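You operate a simulated robot arm through the tools that you are given. There is no shell and no other tool. Be economical: measure what you need, move in short steps, check, and stop when the job is done.

Carry out the task below with a simulated robot arm. There is one attempt and no reset: what you move stays moved.

## Task
Close the height gauge slider.

It is judged by the outcome, as a careful person would: the job done as asked, and still so three seconds after it is handed in. It fails if anything else is knocked over, pushed out of place, dropped, spilled or broken.

## Robot
A 6-joint arm with a two-finger parallel gripper, fixed in place. Base frame: the origin is at the foot of the arm, x ahead of it, y to its left, z up. Lengths are in cm, angles in degrees, forces in N, time in s.
Its first joint turns from -66.0 to 66.0 degrees. Payload 2.9 kg.
The tool frame sits at the grasp point between the pads (the TCP): z along the fingers, y along the line on which they close. The tips reach 3 cm beyond it. Largest opening 11 cm; finger width 2, thickness 1; the body of the gripper, 4.8 by 11.2 cm, starts 5.5 cm behind the TCP.
Orientation is that of the tool frame in the base frame, as a unit quaternion [x, y, z, w]. With the fingers straight down and closing along the base's y, the tool's x points along the base's -x, its y along +y and its z along -z.

## Interface
- The arm moves only by the tool jog_arm. Its argument "steps" is a list of rows, each an object (a shift or turn left out is 0, a gripper value left out holds the last) with "rot": the turn, a rotation vector about the tool's x, y, z in degrees, a list of three; "linear": the shift along the tool's x, y, z in cm, a list of three; "hand": the opening in per cent of the stroke, from 0 (shut) to 100 (fully open). In form: [{"rot": [wx, wy, wz], "linear": [dx, dy, dz], "hand": hand}, ...]. A call has 1 to 10 rows; each row is the pose to reach, as a shift and turn from the pose commanded when the call began, along the tool's axes at that moment. Each row takes 0.2 s and may step no farther than 5 cm and 8.6 degrees from the row before; otherwise, or with a gripper value out of range, the whole call is refused. A pose out of reach is approached as far as the arm can. The call stops where the force on the tool passes 40 N (or 10 N more than at its start, if that is more) or the arm is blocked; 0.2 s more then pass. Each finger travels about 10.8 cm/s and halts on what it meets, pressing with about 24 N; the grip force reading is that of the motor and also rises with nothing between the fingers. The clock runs only during rows and for 0.2 s after the last one: add rows that repeat a pose to give the fingers time. The reply holds the time, the measured pose of the TCP, the force on the tool along the base axes, the opening and the grip force, in the units named above and with some noise, and new pictures: "pictures" is both (left out), scene, wrist or none.
- Cameras (640 x 400 px; columns grow to the right, rows downward): "scene" is fixed at [9.2, 44.5, 139.08]; the picture's right is [-0.61, -0.80, 0.00], its down [-0.40, 0.30, -0.87] and it looks along [0.69, -0.53, -0.50] (base axes); focal length 268 px, centre (320, 200). "wrist" rides on the gripper at [7.2, 1.7, -10.3] in the tool frame; the picture's right is [-0.23, 0.97, 0.00], its down [-0.76, -0.18, -0.62] and it looks along [-0.61, -0.14, 0.78] (tool axes); focal length 222 px, centre (320, 200). There is no depth. A picture from a camera that has moved, and an enlarged one, comes with that camera's place and axes in the base frame and with its lens.
- zoom(camera, box): a new picture of the part [left, top, right, bottom] of that camera's present view, enlarged. The clock stands still meanwhile.
- finish_job(): hands the job in; it is judged then, once.

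Go step by step. Nothing tells you positions but the pictures and the camera data: compare them with the known pose of the tool, close in by small moves and look again before you grip or let go. The budget is 90 turns and 200 pictures, counting those below and the enlarged ones. Unless the task says otherwise, let go and move clear before handing in, and close with one line.

The tools are called after "Emit:" as name(argument=value, ...) on one line, values as JSON. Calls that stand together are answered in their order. jog_arm: Moves the arm, as the interface text tells. Its arguments: {"type":"object","properties":{"steps":{"type":"array","items":{"type":"object","properties":{"rot":{"type":"array","items":{"type":"number"}},"linear":{"type":"array","items":{"type":"number"}},"hand":{"type":"number"}}}},"pictures":{"type":"string","enum":["both","scene","wrist","none"]}},"required":["steps"]} The other tools are called the same way: zoom (camera, box) takes an enlarged picture of a part of a camera's view; finish_job () hands the job in.

At the start:

```text
time: 0.0
ee_pos: [37.47, 10.1, 127.41]
tool_rot: [0.0, 1.0, 0.001, -0.001]
contact_force: [0.1, 0.1, 0.1]
gripper_width: 11.0
gripper_force: 0.1
```

scene: 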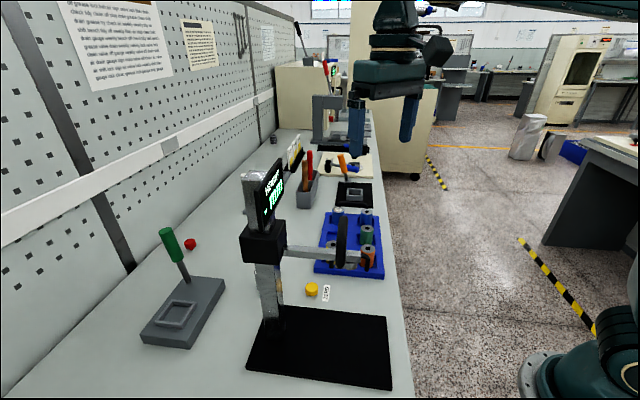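
wrist: 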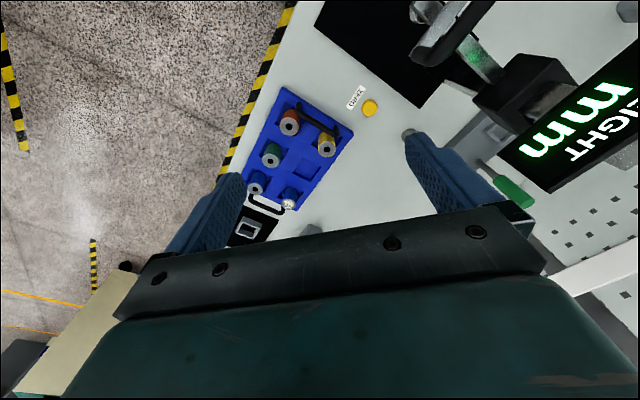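

I see a height gauge in the foreground: black base plate, steel column, and a black slider with a display and a side arm. I'll enlarge the views to understand how it moves.

Emit:
zoom(camera="scene", box=[200, 150, 420, 400])

Emit:
zoom(camera="wrist", box=[300, 0, 640, 212])

```text
1.60 times, centred on (310, 275) of scene
camera zoom: at [9.2, 44.5, 139.08], right [-0.61, -0.8, 0.0], down [-0.4, 0.3, -0.87], along [0.69, -0.53, -0.5], focal length 429 px, centre (336, 80)
```

zoom: 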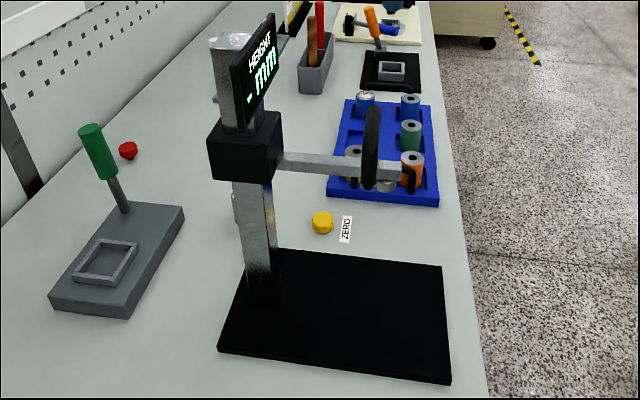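

```text
1.88 times, centred on (470, 106) of wrist
camera zoom: at [30.27, 11.76, 137.66], right [0.23, 0.97, 0.0], down [0.76, -0.18, 0.62], along [0.61, -0.14, -0.78], focal length 418 px, centre (38, 377)
```

zoom: 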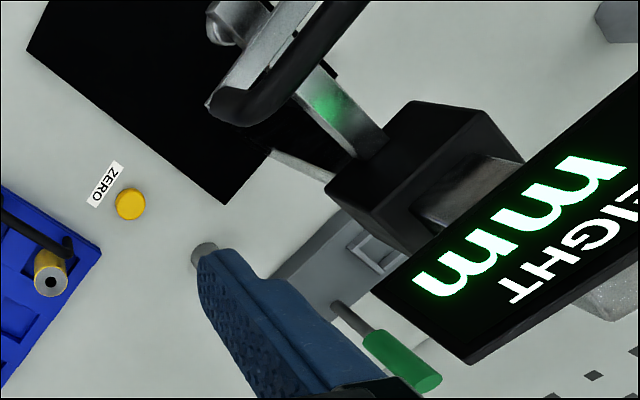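

The gauge sits turned about 45°: I take the column to be near (36, 33) and the slider near z 116. Its arm reaches towards the robot, with the handle near (29, 26, 117). I'll raise the gripper, turn it in line with the arm, and look from above.

Emit:
jog_arm(steps=[{"rot": [0, 0, 7], "linear": [1, 1, -2]}, {"rot": [0, 0, 14], "linear": [3, 2, -4]}, {"rot": [0, 0, 21], "linear": [5, 4, -5]}, {"rot": [0, 0, 28], "linear": [7, 6, -5]}, {"rot": [0, 0, 36], "linear": [9, 8, -5]}, {"rot": [0, 0, 44], "linear": [11, 9, -5]}, {"rot": [0, 0, 44], "linear": [11, 9, -5]}])

```text
time: 1.6
ee_pos: [26.42, 18.98, 132.41]
tool_rot: [0.375, 0.927, 0.001, 0.0]
contact_force: [-0.4, -0.1, 0.5]
gripper_width: 11.0
gripper_force: 0.0
camera wrist: at [22.53, 25.26, 142.66], right [0.84, 0.54, 0.0], down [0.42, -0.66, 0.62], along [0.34, -0.52, -0.78], focal length 222 px, centre (320, 200)
```

scene: 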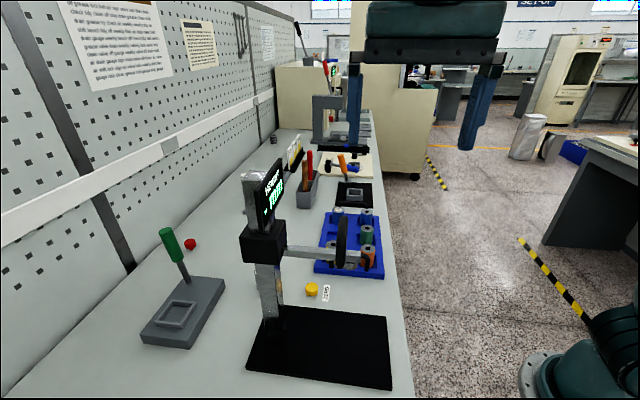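
wrist: 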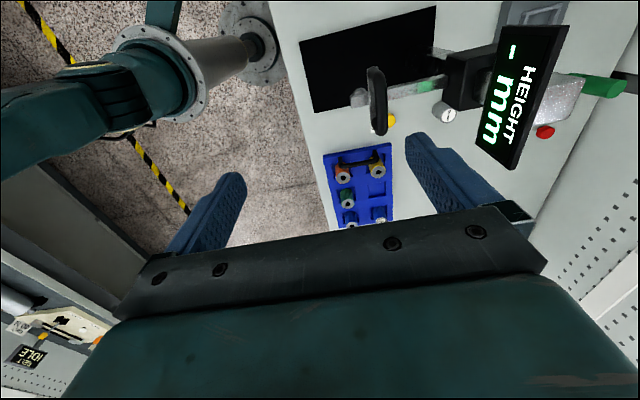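

Now I see the handle on the arm and a silver knob near the slider. I'll enlarge that area.

Emit:
zoom(camera="wrist", box=[320, 20, 600, 195])

Emit:
zoom(camera="scene", box=[230, 160, 390, 290])

```text
2.29 times, centred on (460, 108) of wrist
camera zoom: at [22.53, 25.26, 142.66], right [0.84, 0.54, 0.0], down [0.42, -0.66, 0.62], along [0.34, -0.52, -0.78], focal length 508 px, centre (0, 411)
```

zoom: 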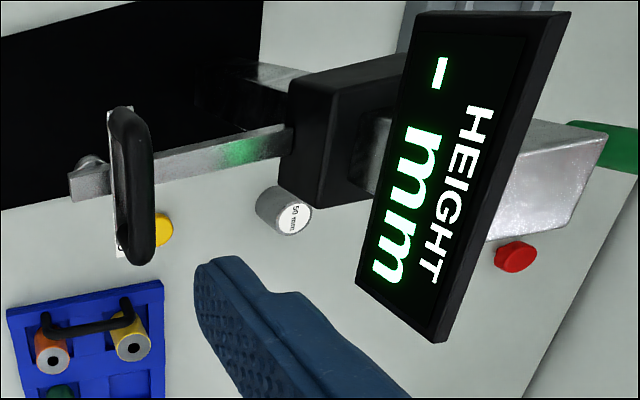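

```text
3.08 times, centred on (310, 225) of scene
camera zoom: at [9.2, 44.5, 139.08], right [-0.61, -0.8, 0.0], down [-0.4, 0.3, -0.87], along [0.69, -0.53, -0.5], focal length 826 px, centre (351, 123)
```

zoom: 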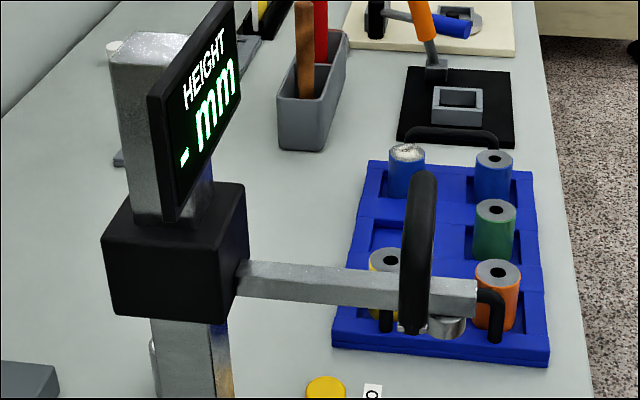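

I put the slider block near (40.5, 31, 113) and its bow handle across the arm near (32, 23.5, 115). The base plate under it is clear. I'll shut the fingers and move above the handle.

Emit:
jog_arm(steps=[{"linear": [0, 2, 0], "hand": 0}, {"linear": [-0.5, 4, 0], "hand": 0}, {"linear": [-1.1, 6, 1], "hand": 0}, {"linear": [-1.1, 7, 4], "hand": 0}, {"linear": [-1.1, 7, 4], "hand": 0}])

```text
time: 2.8
ee_pos: [32.25, 23.41, 128.04]
tool_rot: [0.374, 0.927, 0.001, 0.0]
contact_force: [-0.4, -0.4, -1.0]
gripper_width: 0.0
gripper_force: 23.7
camera wrist: at [28.18, 29.77, 138.45], right [0.84, 0.54, 0.0], down [0.42, -0.66, 0.62], along [0.34, -0.52, -0.78], focal length 222 px, centre (320, 200)
```

scene: 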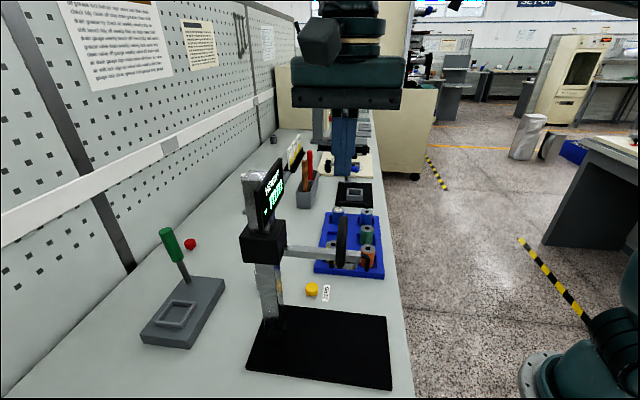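
wrist: 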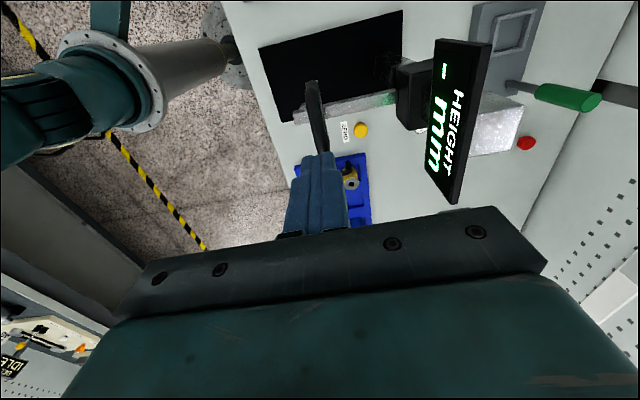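

The fingers are nearly in line with the handle bar. I'll lower to just above it and check.

Emit:
jog_arm(steps=[{"linear": [0, 0, 3]}, {"linear": [0, 0, 5.5]}, {"linear": [0, 0, 5.5]}], pictures="none")

Emit:
zoom(camera="wrist", box=[240, 20, 480, 170])

Emit:
zoom(camera="scene", box=[230, 130, 422, 250])

```text
time: 3.6
ee_pos: [32.03, 23.42, 122.68]
tool_rot: [0.375, 0.927, 0.001, 0.001]
contact_force: [-0.4, -0.3, 1.3]
gripper_width: 0.0
gripper_force: 24.1
```

```text
2.67 times, centred on (360, 95) of wrist
camera zoom: at [28.05, 29.59, 133.04], right [0.84, 0.54, 0.0], down [0.42, -0.66, 0.62], along [0.34, -0.52, -0.78], focal length 592 px, centre (213, 480)
```

zoom: 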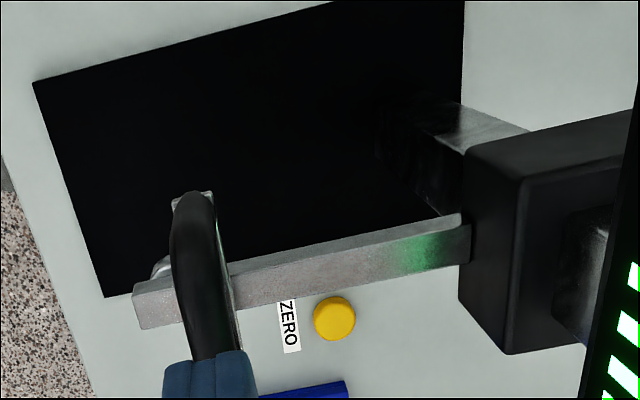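

```text
3.33 times, centred on (326, 190) of scene
camera zoom: at [9.2, 44.5, 139.08], right [-0.61, -0.8, 0.0], down [-0.4, 0.3, -0.87], along [0.69, -0.53, -0.5], focal length 895 px, centre (300, 233)
```

zoom: 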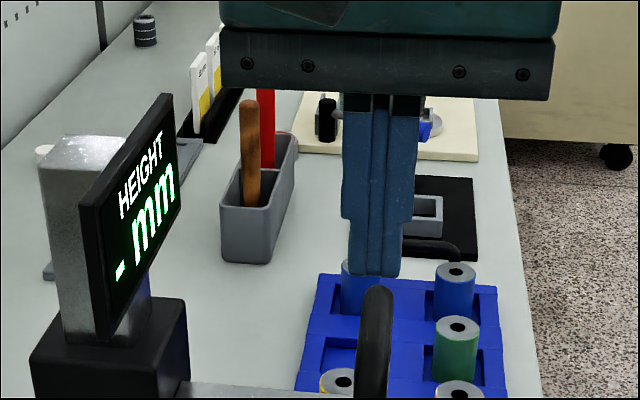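

The fingers line up with the bar. I'll press down gently in small steps, shifted slightly towards the middle of the bar, and watch the force.

Emit:
jog_arm(steps=[{"linear": [0.5, -0.2, 0.6]}, {"linear": [0.5, -0.2, 1.2]}, {"linear": [0.5, -0.2, 1.8]}, {"linear": [0.5, -0.2, 2.4]}])

```text
time: 4.6
ee_pos: [31.59, 23.64, 120.46]
tool_rot: [0.375, 0.927, -0.001, 0.001]
contact_force: [-0.4, 0.3, 0.0]
gripper_width: 0.0
gripper_force: 24.0
camera wrist: at [27.61, 29.89, 130.83], right [0.84, 0.54, 0.0], down [0.42, -0.66, 0.62], along [0.34, -0.52, -0.78], focal length 222 px, centre (320, 200)
```

scene: 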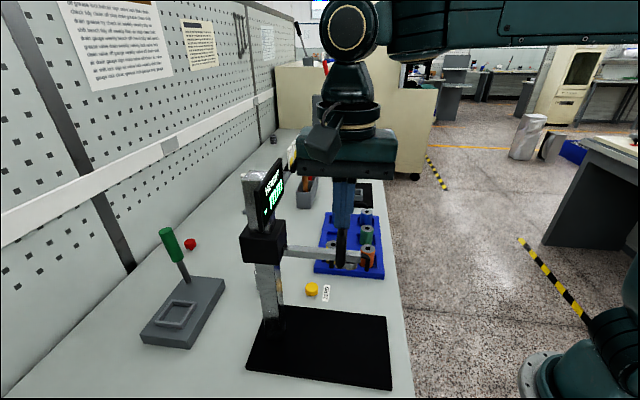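
wrist: 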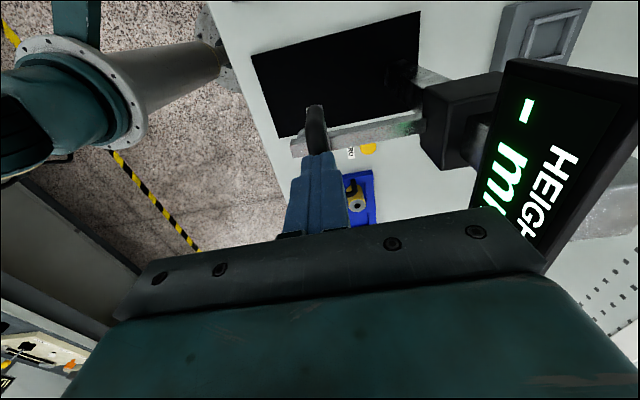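

There is no contact yet, and the bar is still just below the tips. I'll keep going down.

Emit:
jog_arm(steps=[{"linear": [0, 0, 0.5]}, {"linear": [0, 0, 1.0]}, {"linear": [0, 0, 1.5]}, {"linear": [0, 0, 2]}])

```text
time: 5.6
ee_pos: [31.65, 23.56, 118.32]
tool_rot: [0.375, 0.927, -0.001, 0.0]
contact_force: [0.5, 0.2, -0.9]
gripper_width: 0.02
gripper_force: 24.2
camera wrist: at [27.7, 29.76, 128.76], right [0.84, 0.54, 0.0], down [0.42, -0.66, 0.62], along [0.34, -0.52, -0.78], focal length 222 px, centre (320, 200)
```

scene: 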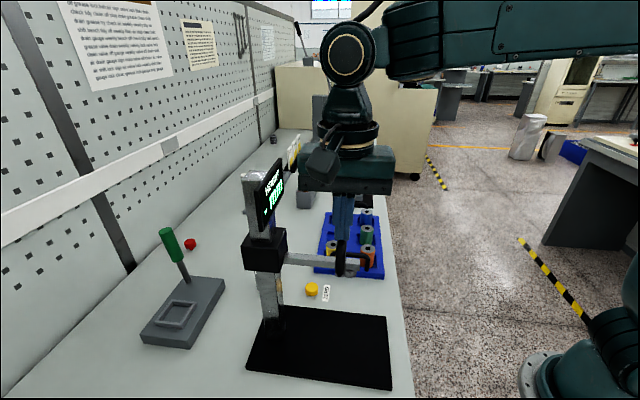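
wrist: 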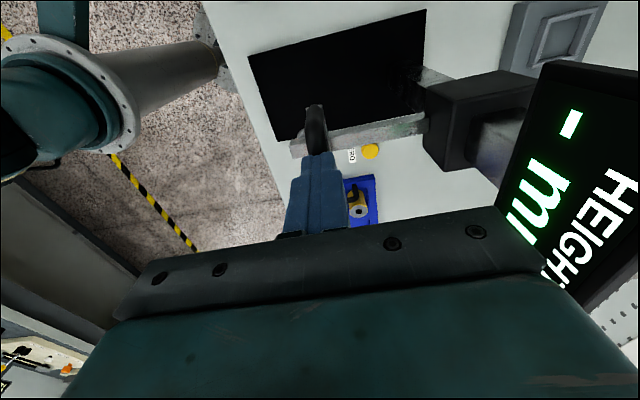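

The slider is moving: the block has dropped with the handle and the force is small. The gripper clears the display panel by about 2 cm. I'll continue down.

Emit:
jog_arm(steps=[{"linear": [0, 0, 0.7]}, {"linear": [0, 0, 1.4]}, {"linear": [0, 0, 2.1]}, {"linear": [0, 0, 2.8]}, {"linear": [0, 0, 3.5]}, {"linear": [0, 0, 4.2]}])

```text
time: 7.0
ee_pos: [31.47, 23.33, 114.1]
tool_rot: [0.374, 0.927, -0.001, 0.0]
contact_force: [-0.1, 0.2, 0.1]
gripper_width: 0.0
gripper_force: 24.1
camera wrist: at [27.49, 29.7, 124.58], right [0.84, 0.54, 0.0], down [0.42, -0.66, 0.62], along [0.34, -0.52, -0.78], focal length 222 px, centre (320, 200)
```

scene: 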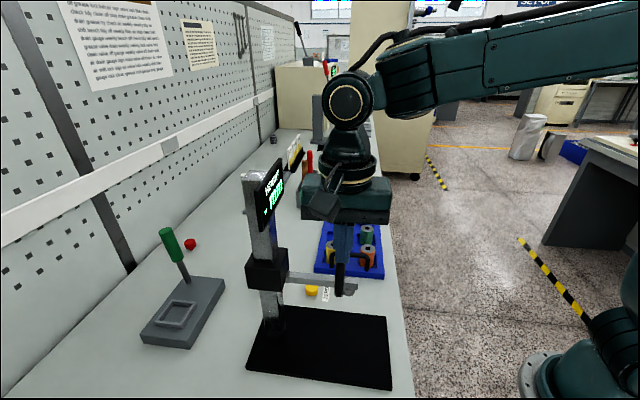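
wrist: 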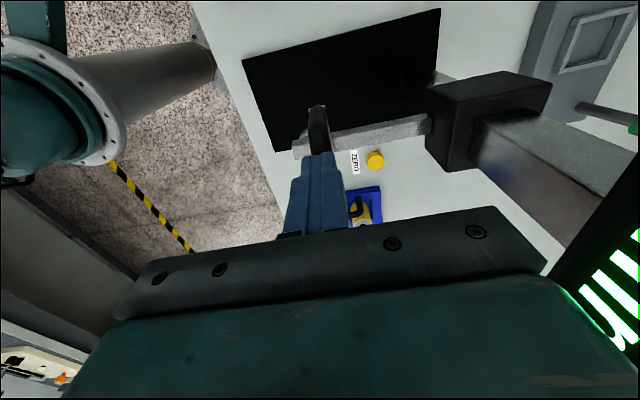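

The slider is following smoothly with the gauge base unmoved. I'll keep going down.

Emit:
jog_arm(steps=[{"linear": [0, 0, 0.7]}, {"linear": [0, 0, 1.4]}, {"linear": [0, 0, 2.1]}, {"linear": [0, 0, 2.8]}, {"linear": [0, 0, 3.5]}, {"linear": [0, 0, 4.2]}])

```text
time: 8.4
ee_pos: [31.55, 23.54, 109.97]
tool_rot: [0.375, 0.927, 0.0, 0.0]
contact_force: [0.6, -0.9, 1.2]
gripper_width: 0.0
gripper_force: 23.9
camera wrist: at [27.6, 29.81, 120.39], right [0.84, 0.54, 0.0], down [0.42, -0.66, 0.62], along [0.34, -0.52, -0.78], focal length 222 px, centre (320, 200)
```

scene: 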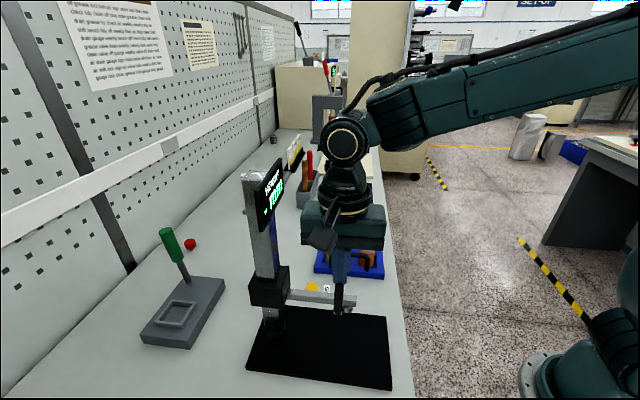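
wrist: 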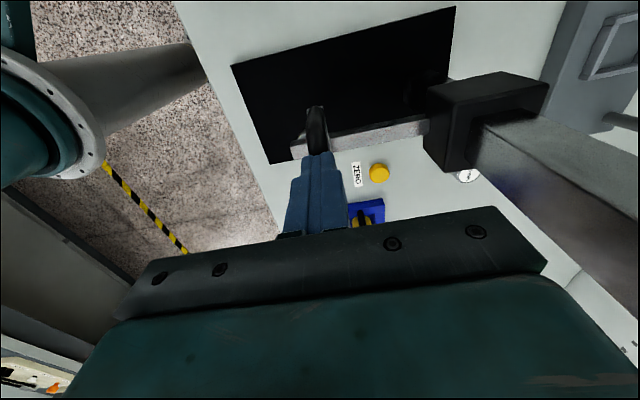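

Still sliding freely. I'll go down further in smaller steps and watch for the end stop.

Emit:
jog_arm(steps=[{"linear": [0, 0, 0.5]}, {"linear": [0, 0, 1.0]}, {"linear": [0, 0, 1.5]}, {"linear": [0, 0, 2.0]}, {"linear": [0, 0, 2.5]}, {"linear": [0, 0, 3]}])

```text
time: 9.8
ee_pos: [31.72, 23.61, 107.06]
tool_rot: [0.375, 0.927, 0.0, 0.0]
contact_force: [0.9, 0.2, 1.3]
gripper_width: 0.01
gripper_force: 24.2
camera wrist: at [27.74, 29.93, 117.41], right [0.84, 0.54, 0.0], down [0.42, -0.66, 0.62], along [0.34, -0.52, -0.78], focal length 222 px, centre (320, 200)
```

scene: 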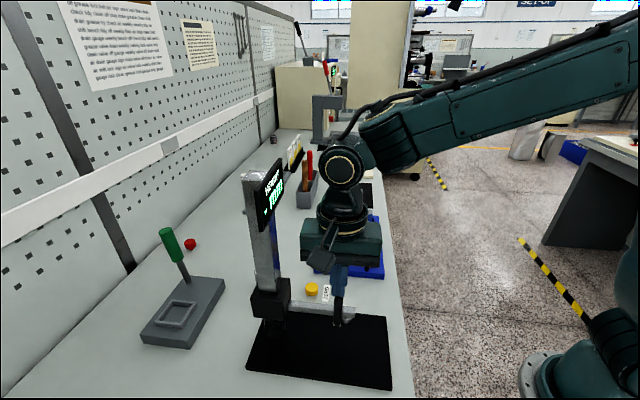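
wrist: 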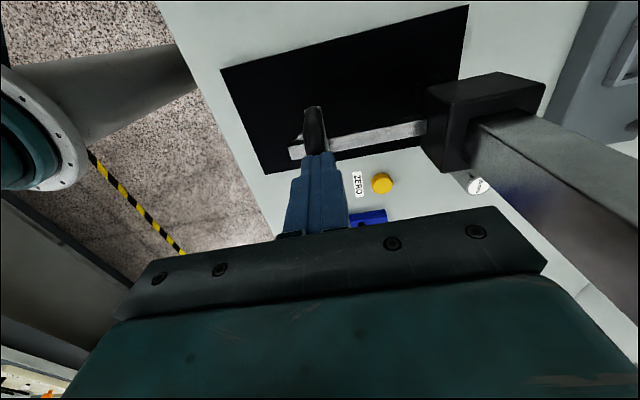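

Tips are now about z 104, with some gap left to the plate. I'll continue until the force rises.

Emit:
jog_arm(steps=[{"linear": [0, 0, 0.4]}, {"linear": [0, 0, 0.8]}, {"linear": [0, 0, 1.2]}, {"linear": [0, 0, 1.6]}, {"linear": [0, 0, 2.0]}, {"linear": [0, 0, 2.4]}, {"linear": [0, 0, 2.8]}])

Emit:
zoom(camera="scene", box=[240, 260, 400, 360])

```text
time: 11.4
ee_pos: [31.76, 23.57, 104.11]
tool_rot: [0.375, 0.927, 0.001, 0.0]
contact_force: [0.2, -0.4, 0.9]
gripper_width: 0.03
gripper_force: 24.0
camera wrist: at [27.67, 29.86, 114.49], right [0.84, 0.54, 0.0], down [0.42, -0.66, 0.62], along [0.34, -0.52, -0.78], focal length 222 px, centre (320, 200)
```

scene: 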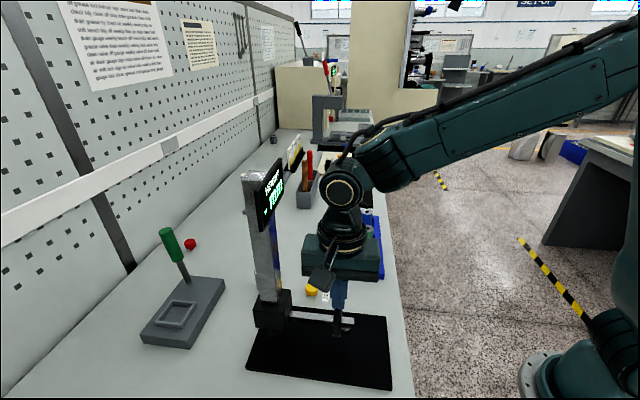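
wrist: 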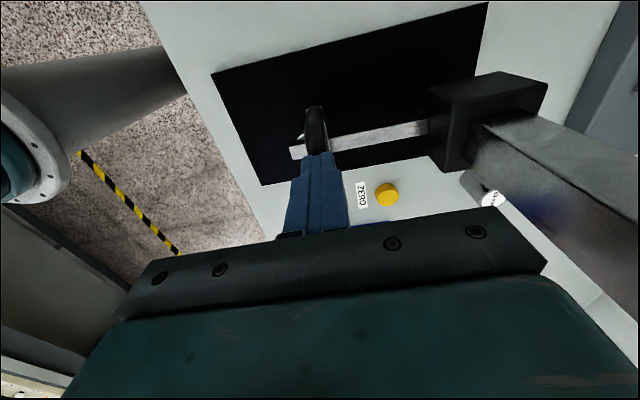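

```text
4.00 times, centred on (320, 310) of scene
camera zoom: at [9.2, 44.5, 139.08], right [-0.61, -0.8, 0.0], down [-0.4, 0.3, -0.87], along [0.69, -0.53, -0.5], focal length 1074 px, centre (320, -240)
```

zoom: 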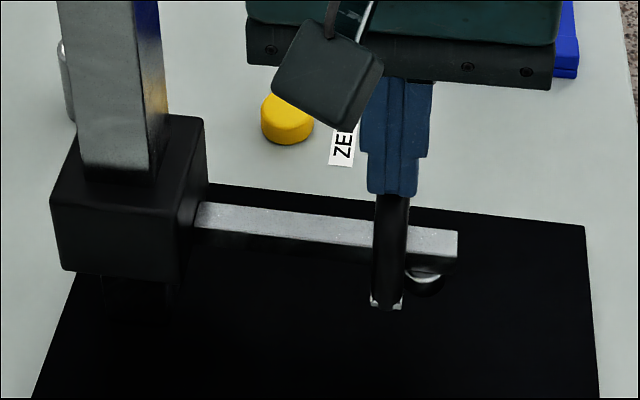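

The probe is close to the plate, but there is still a gap. I'll continue gently to contact.

Emit:
jog_arm(steps=[{"linear": [0, 0, 0.3]}, {"linear": [0, 0, 0.6]}, {"linear": [0, 0, 0.9]}, {"linear": [0, 0, 1.2]}, {"linear": [0, 0, 1.5]}, {"linear": [0, 0, 1.8]}], pictures="wrist")

Emit:
zoom(camera="scene", box=[240, 260, 400, 360])

```text
time: 12.8
ee_pos: [31.68, 23.68, 102.87]
tool_rot: [0.375, 0.927, 0.003, 0.001]
contact_force: [-2.8, -2.7, 9.1]
gripper_width: 0.01
gripper_force: 23.8
stopped in row 6: the force on the tool passed its limit (the readings are from after the stop); the commanded pose is now the measured one
camera wrist: at [27.64, 29.86, 113.35], right [0.84, 0.54, 0.01], down [0.42, -0.66, 0.62], along [0.34, -0.52, -0.78], focal length 222 px, centre (320, 200)
```

wrist: 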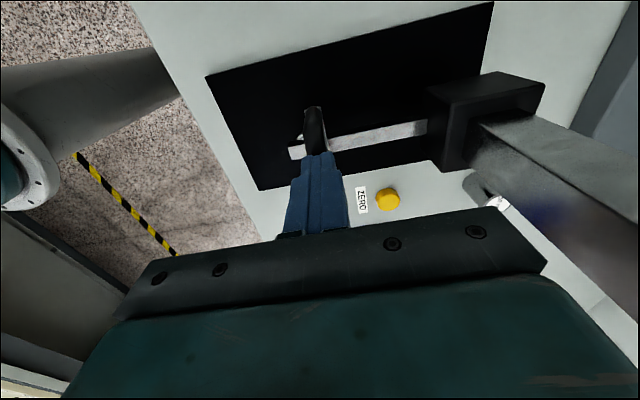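

```text
4.00 times, centred on (320, 310) of scene
camera zoom: at [9.19, 44.48, 139.09], right [-0.61, -0.8, 0.0], down [-0.4, 0.3, -0.87], along [0.69, -0.53, -0.5], focal length 1074 px, centre (320, -240)
```

zoom: 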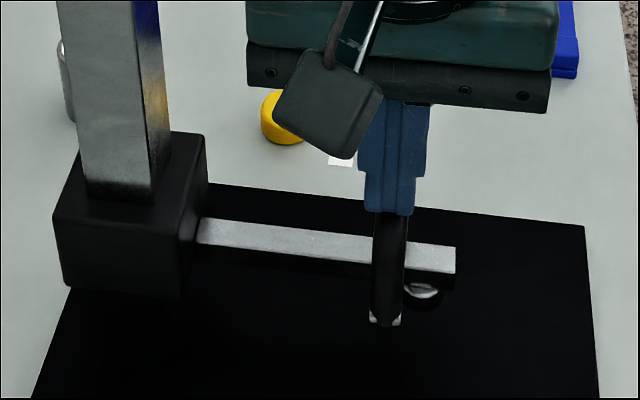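

The force rose at tip height 99.9 cm, where the probe looks seated on the plate. I'll press once more to confirm this is the real stop.

Emit:
jog_arm(steps=[{"linear": [0, 0, 0.2]}, {"linear": [0, 0, 0.4]}, {"linear": [0, 0, 0.6]}, {"linear": [0, 0, 0.6]}], pictures="none")

Emit:
zoom(camera="wrist", box=[240, 60, 560, 260])

```text
time: 13.3
ee_pos: [31.71, 23.75, 102.97]
tool_rot: [0.375, 0.927, 0.005, 0.003]
contact_force: [-2.3, -2.7, 8.4]
gripper_width: 0.02
gripper_force: 24.3
stopped in row 2: the force on the tool passed its limit (the readings are from after the stop); the commanded pose is now the measured one
```

```text
2.00 times, centred on (400, 160) of wrist
camera zoom: at [27.65, 29.92, 113.34], right [0.84, 0.54, 0.01], down [0.42, -0.66, 0.62], along [0.34, -0.52, -0.78], focal length 444 px, centre (160, 280)
```

zoom: 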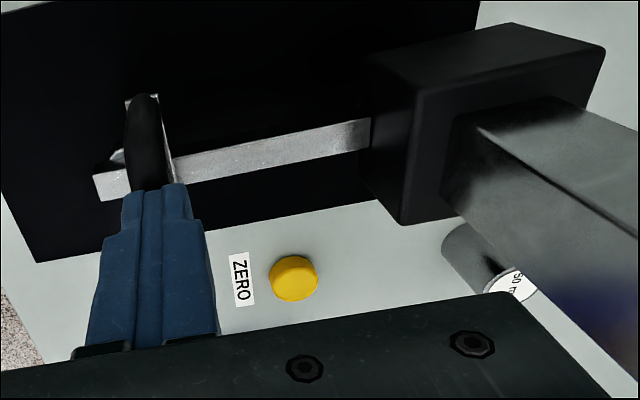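

The same height again, so this is a hard stop. I'll lift straight off and check that the slider stays down.

Emit:
jog_arm(steps=[{"linear": [0, 0, -0.5]}, {"linear": [0, 0, -2]}, {"linear": [0, 0, -5]}, {"linear": [0, 0, -8]}, {"linear": [0, 0, -12]}, {"linear": [0, 0, -16]}, {"linear": [0, 0, -20]}, {"linear": [0, 0, -24]}, {"linear": [0, 0, -26]}, {"linear": [0, 0, -26]}])

Emit:
zoom(camera="scene", box=[220, 230, 412, 390])

Emit:
zoom(camera="wrist", box=[240, 0, 560, 200])

```text
time: 15.5
ee_pos: [31.5, 23.25, 129.07]
tool_rot: [0.376, 0.927, 0.005, 0.002]
contact_force: [0.3, 0.8, 0.3]
gripper_width: 0.0
gripper_force: 23.9
camera wrist: at [27.38, 29.5, 139.4], right [0.84, 0.54, 0.01], down [0.42, -0.66, 0.62], along [0.34, -0.52, -0.78], focal length 222 px, centre (320, 200)
```

scene: 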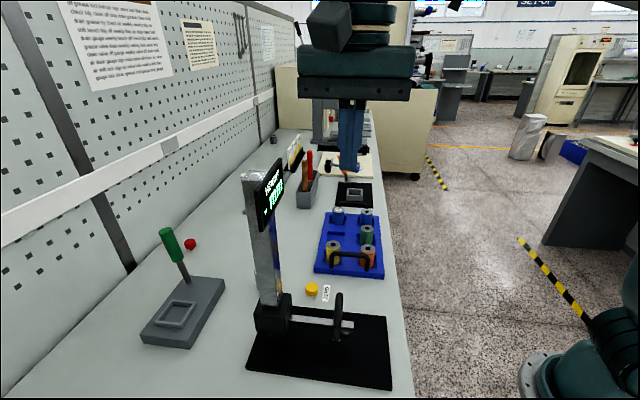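
wrist: 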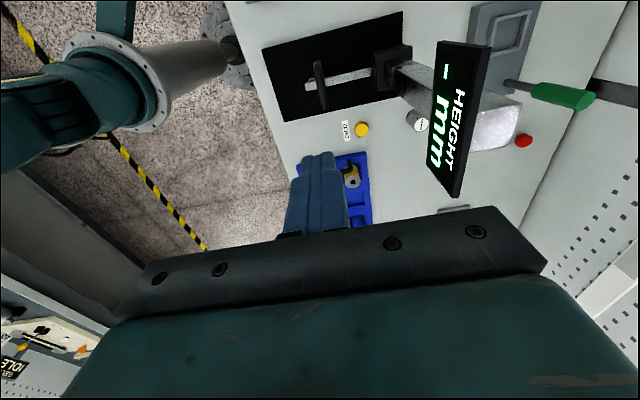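

```text
2.50 times, centred on (316, 310) of scene
camera zoom: at [9.2, 44.5, 139.08], right [-0.61, -0.8, 0.0], down [-0.4, 0.3, -0.87], along [0.69, -0.53, -0.5], focal length 671 px, centre (330, -75)
```

zoom: 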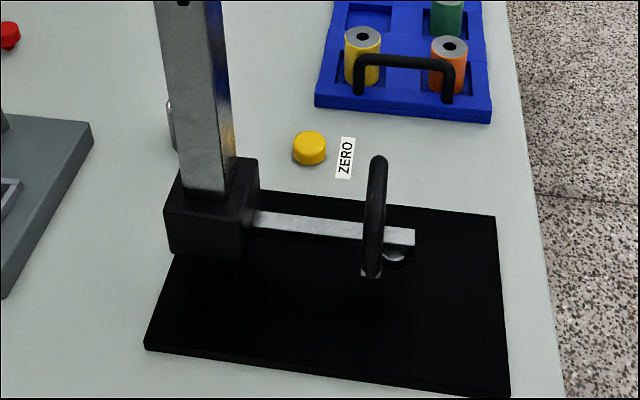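

```text
2.00 times, centred on (400, 100) of wrist
camera zoom: at [27.38, 29.5, 139.4], right [0.84, 0.54, 0.01], down [0.42, -0.66, 0.62], along [0.34, -0.52, -0.78], focal length 444 px, centre (160, 400)
```

zoom: 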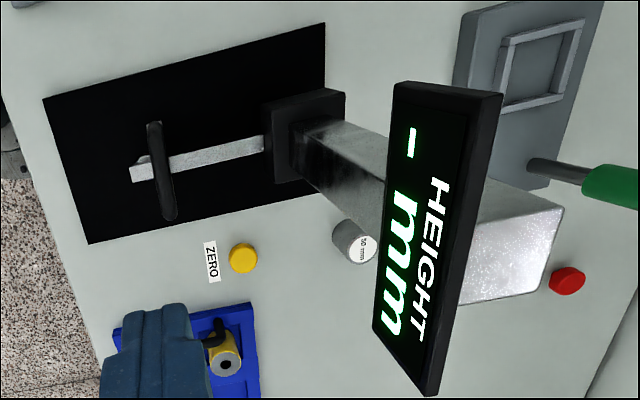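

The slider stayed down, and nothing else appears moved. I'll wait a moment and compare with the same enlarged view as before.

Emit:
jog_arm(steps=[{"linear": [0, 0, 0]}, {"linear": [0, 0, 0]}, {"linear": [0, 0, 0]}, {"linear": [0, 0, 0]}, {"linear": [0, 0, 0]}, {"linear": [0, 0, 0]}, {"linear": [0, 0, 0]}, {"linear": [0, 0, 0]}], pictures="none")

Emit:
zoom(camera="scene", box=[240, 260, 400, 360])

```text
time: 17.3
ee_pos: [31.45, 23.38, 128.96]
tool_rot: [0.375, 0.927, 0.005, 0.003]
contact_force: [-0.5, -0.6, 0.9]
gripper_width: 0.0
gripper_force: 24.1
```

```text
4.00 times, centred on (320, 310) of scene
camera zoom: at [9.2, 44.5, 139.08], right [-0.61, -0.8, 0.0], down [-0.4, 0.3, -0.87], along [0.69, -0.53, -0.5], focal length 1074 px, centre (320, -240)
```

zoom: 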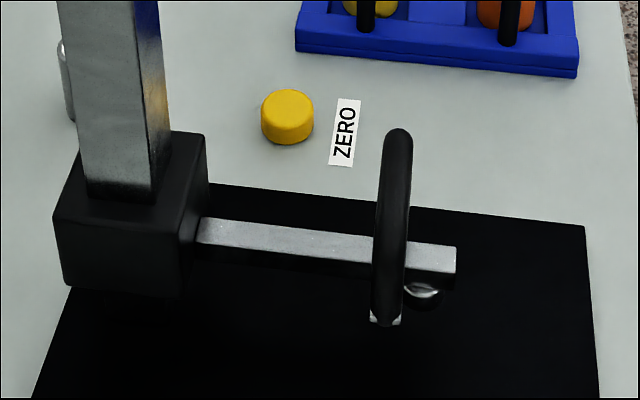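

The slider is in exactly the same place as when pressed against its stop, and the gripper is clear. I'm handing the job in.

Emit:
finish_job()

```text
The job is handed in.
```

The height gauge slider is closed: I pushed it down to its bottom stop, it stayed there after I lifted the gripper clear, and nothing else looked moved.
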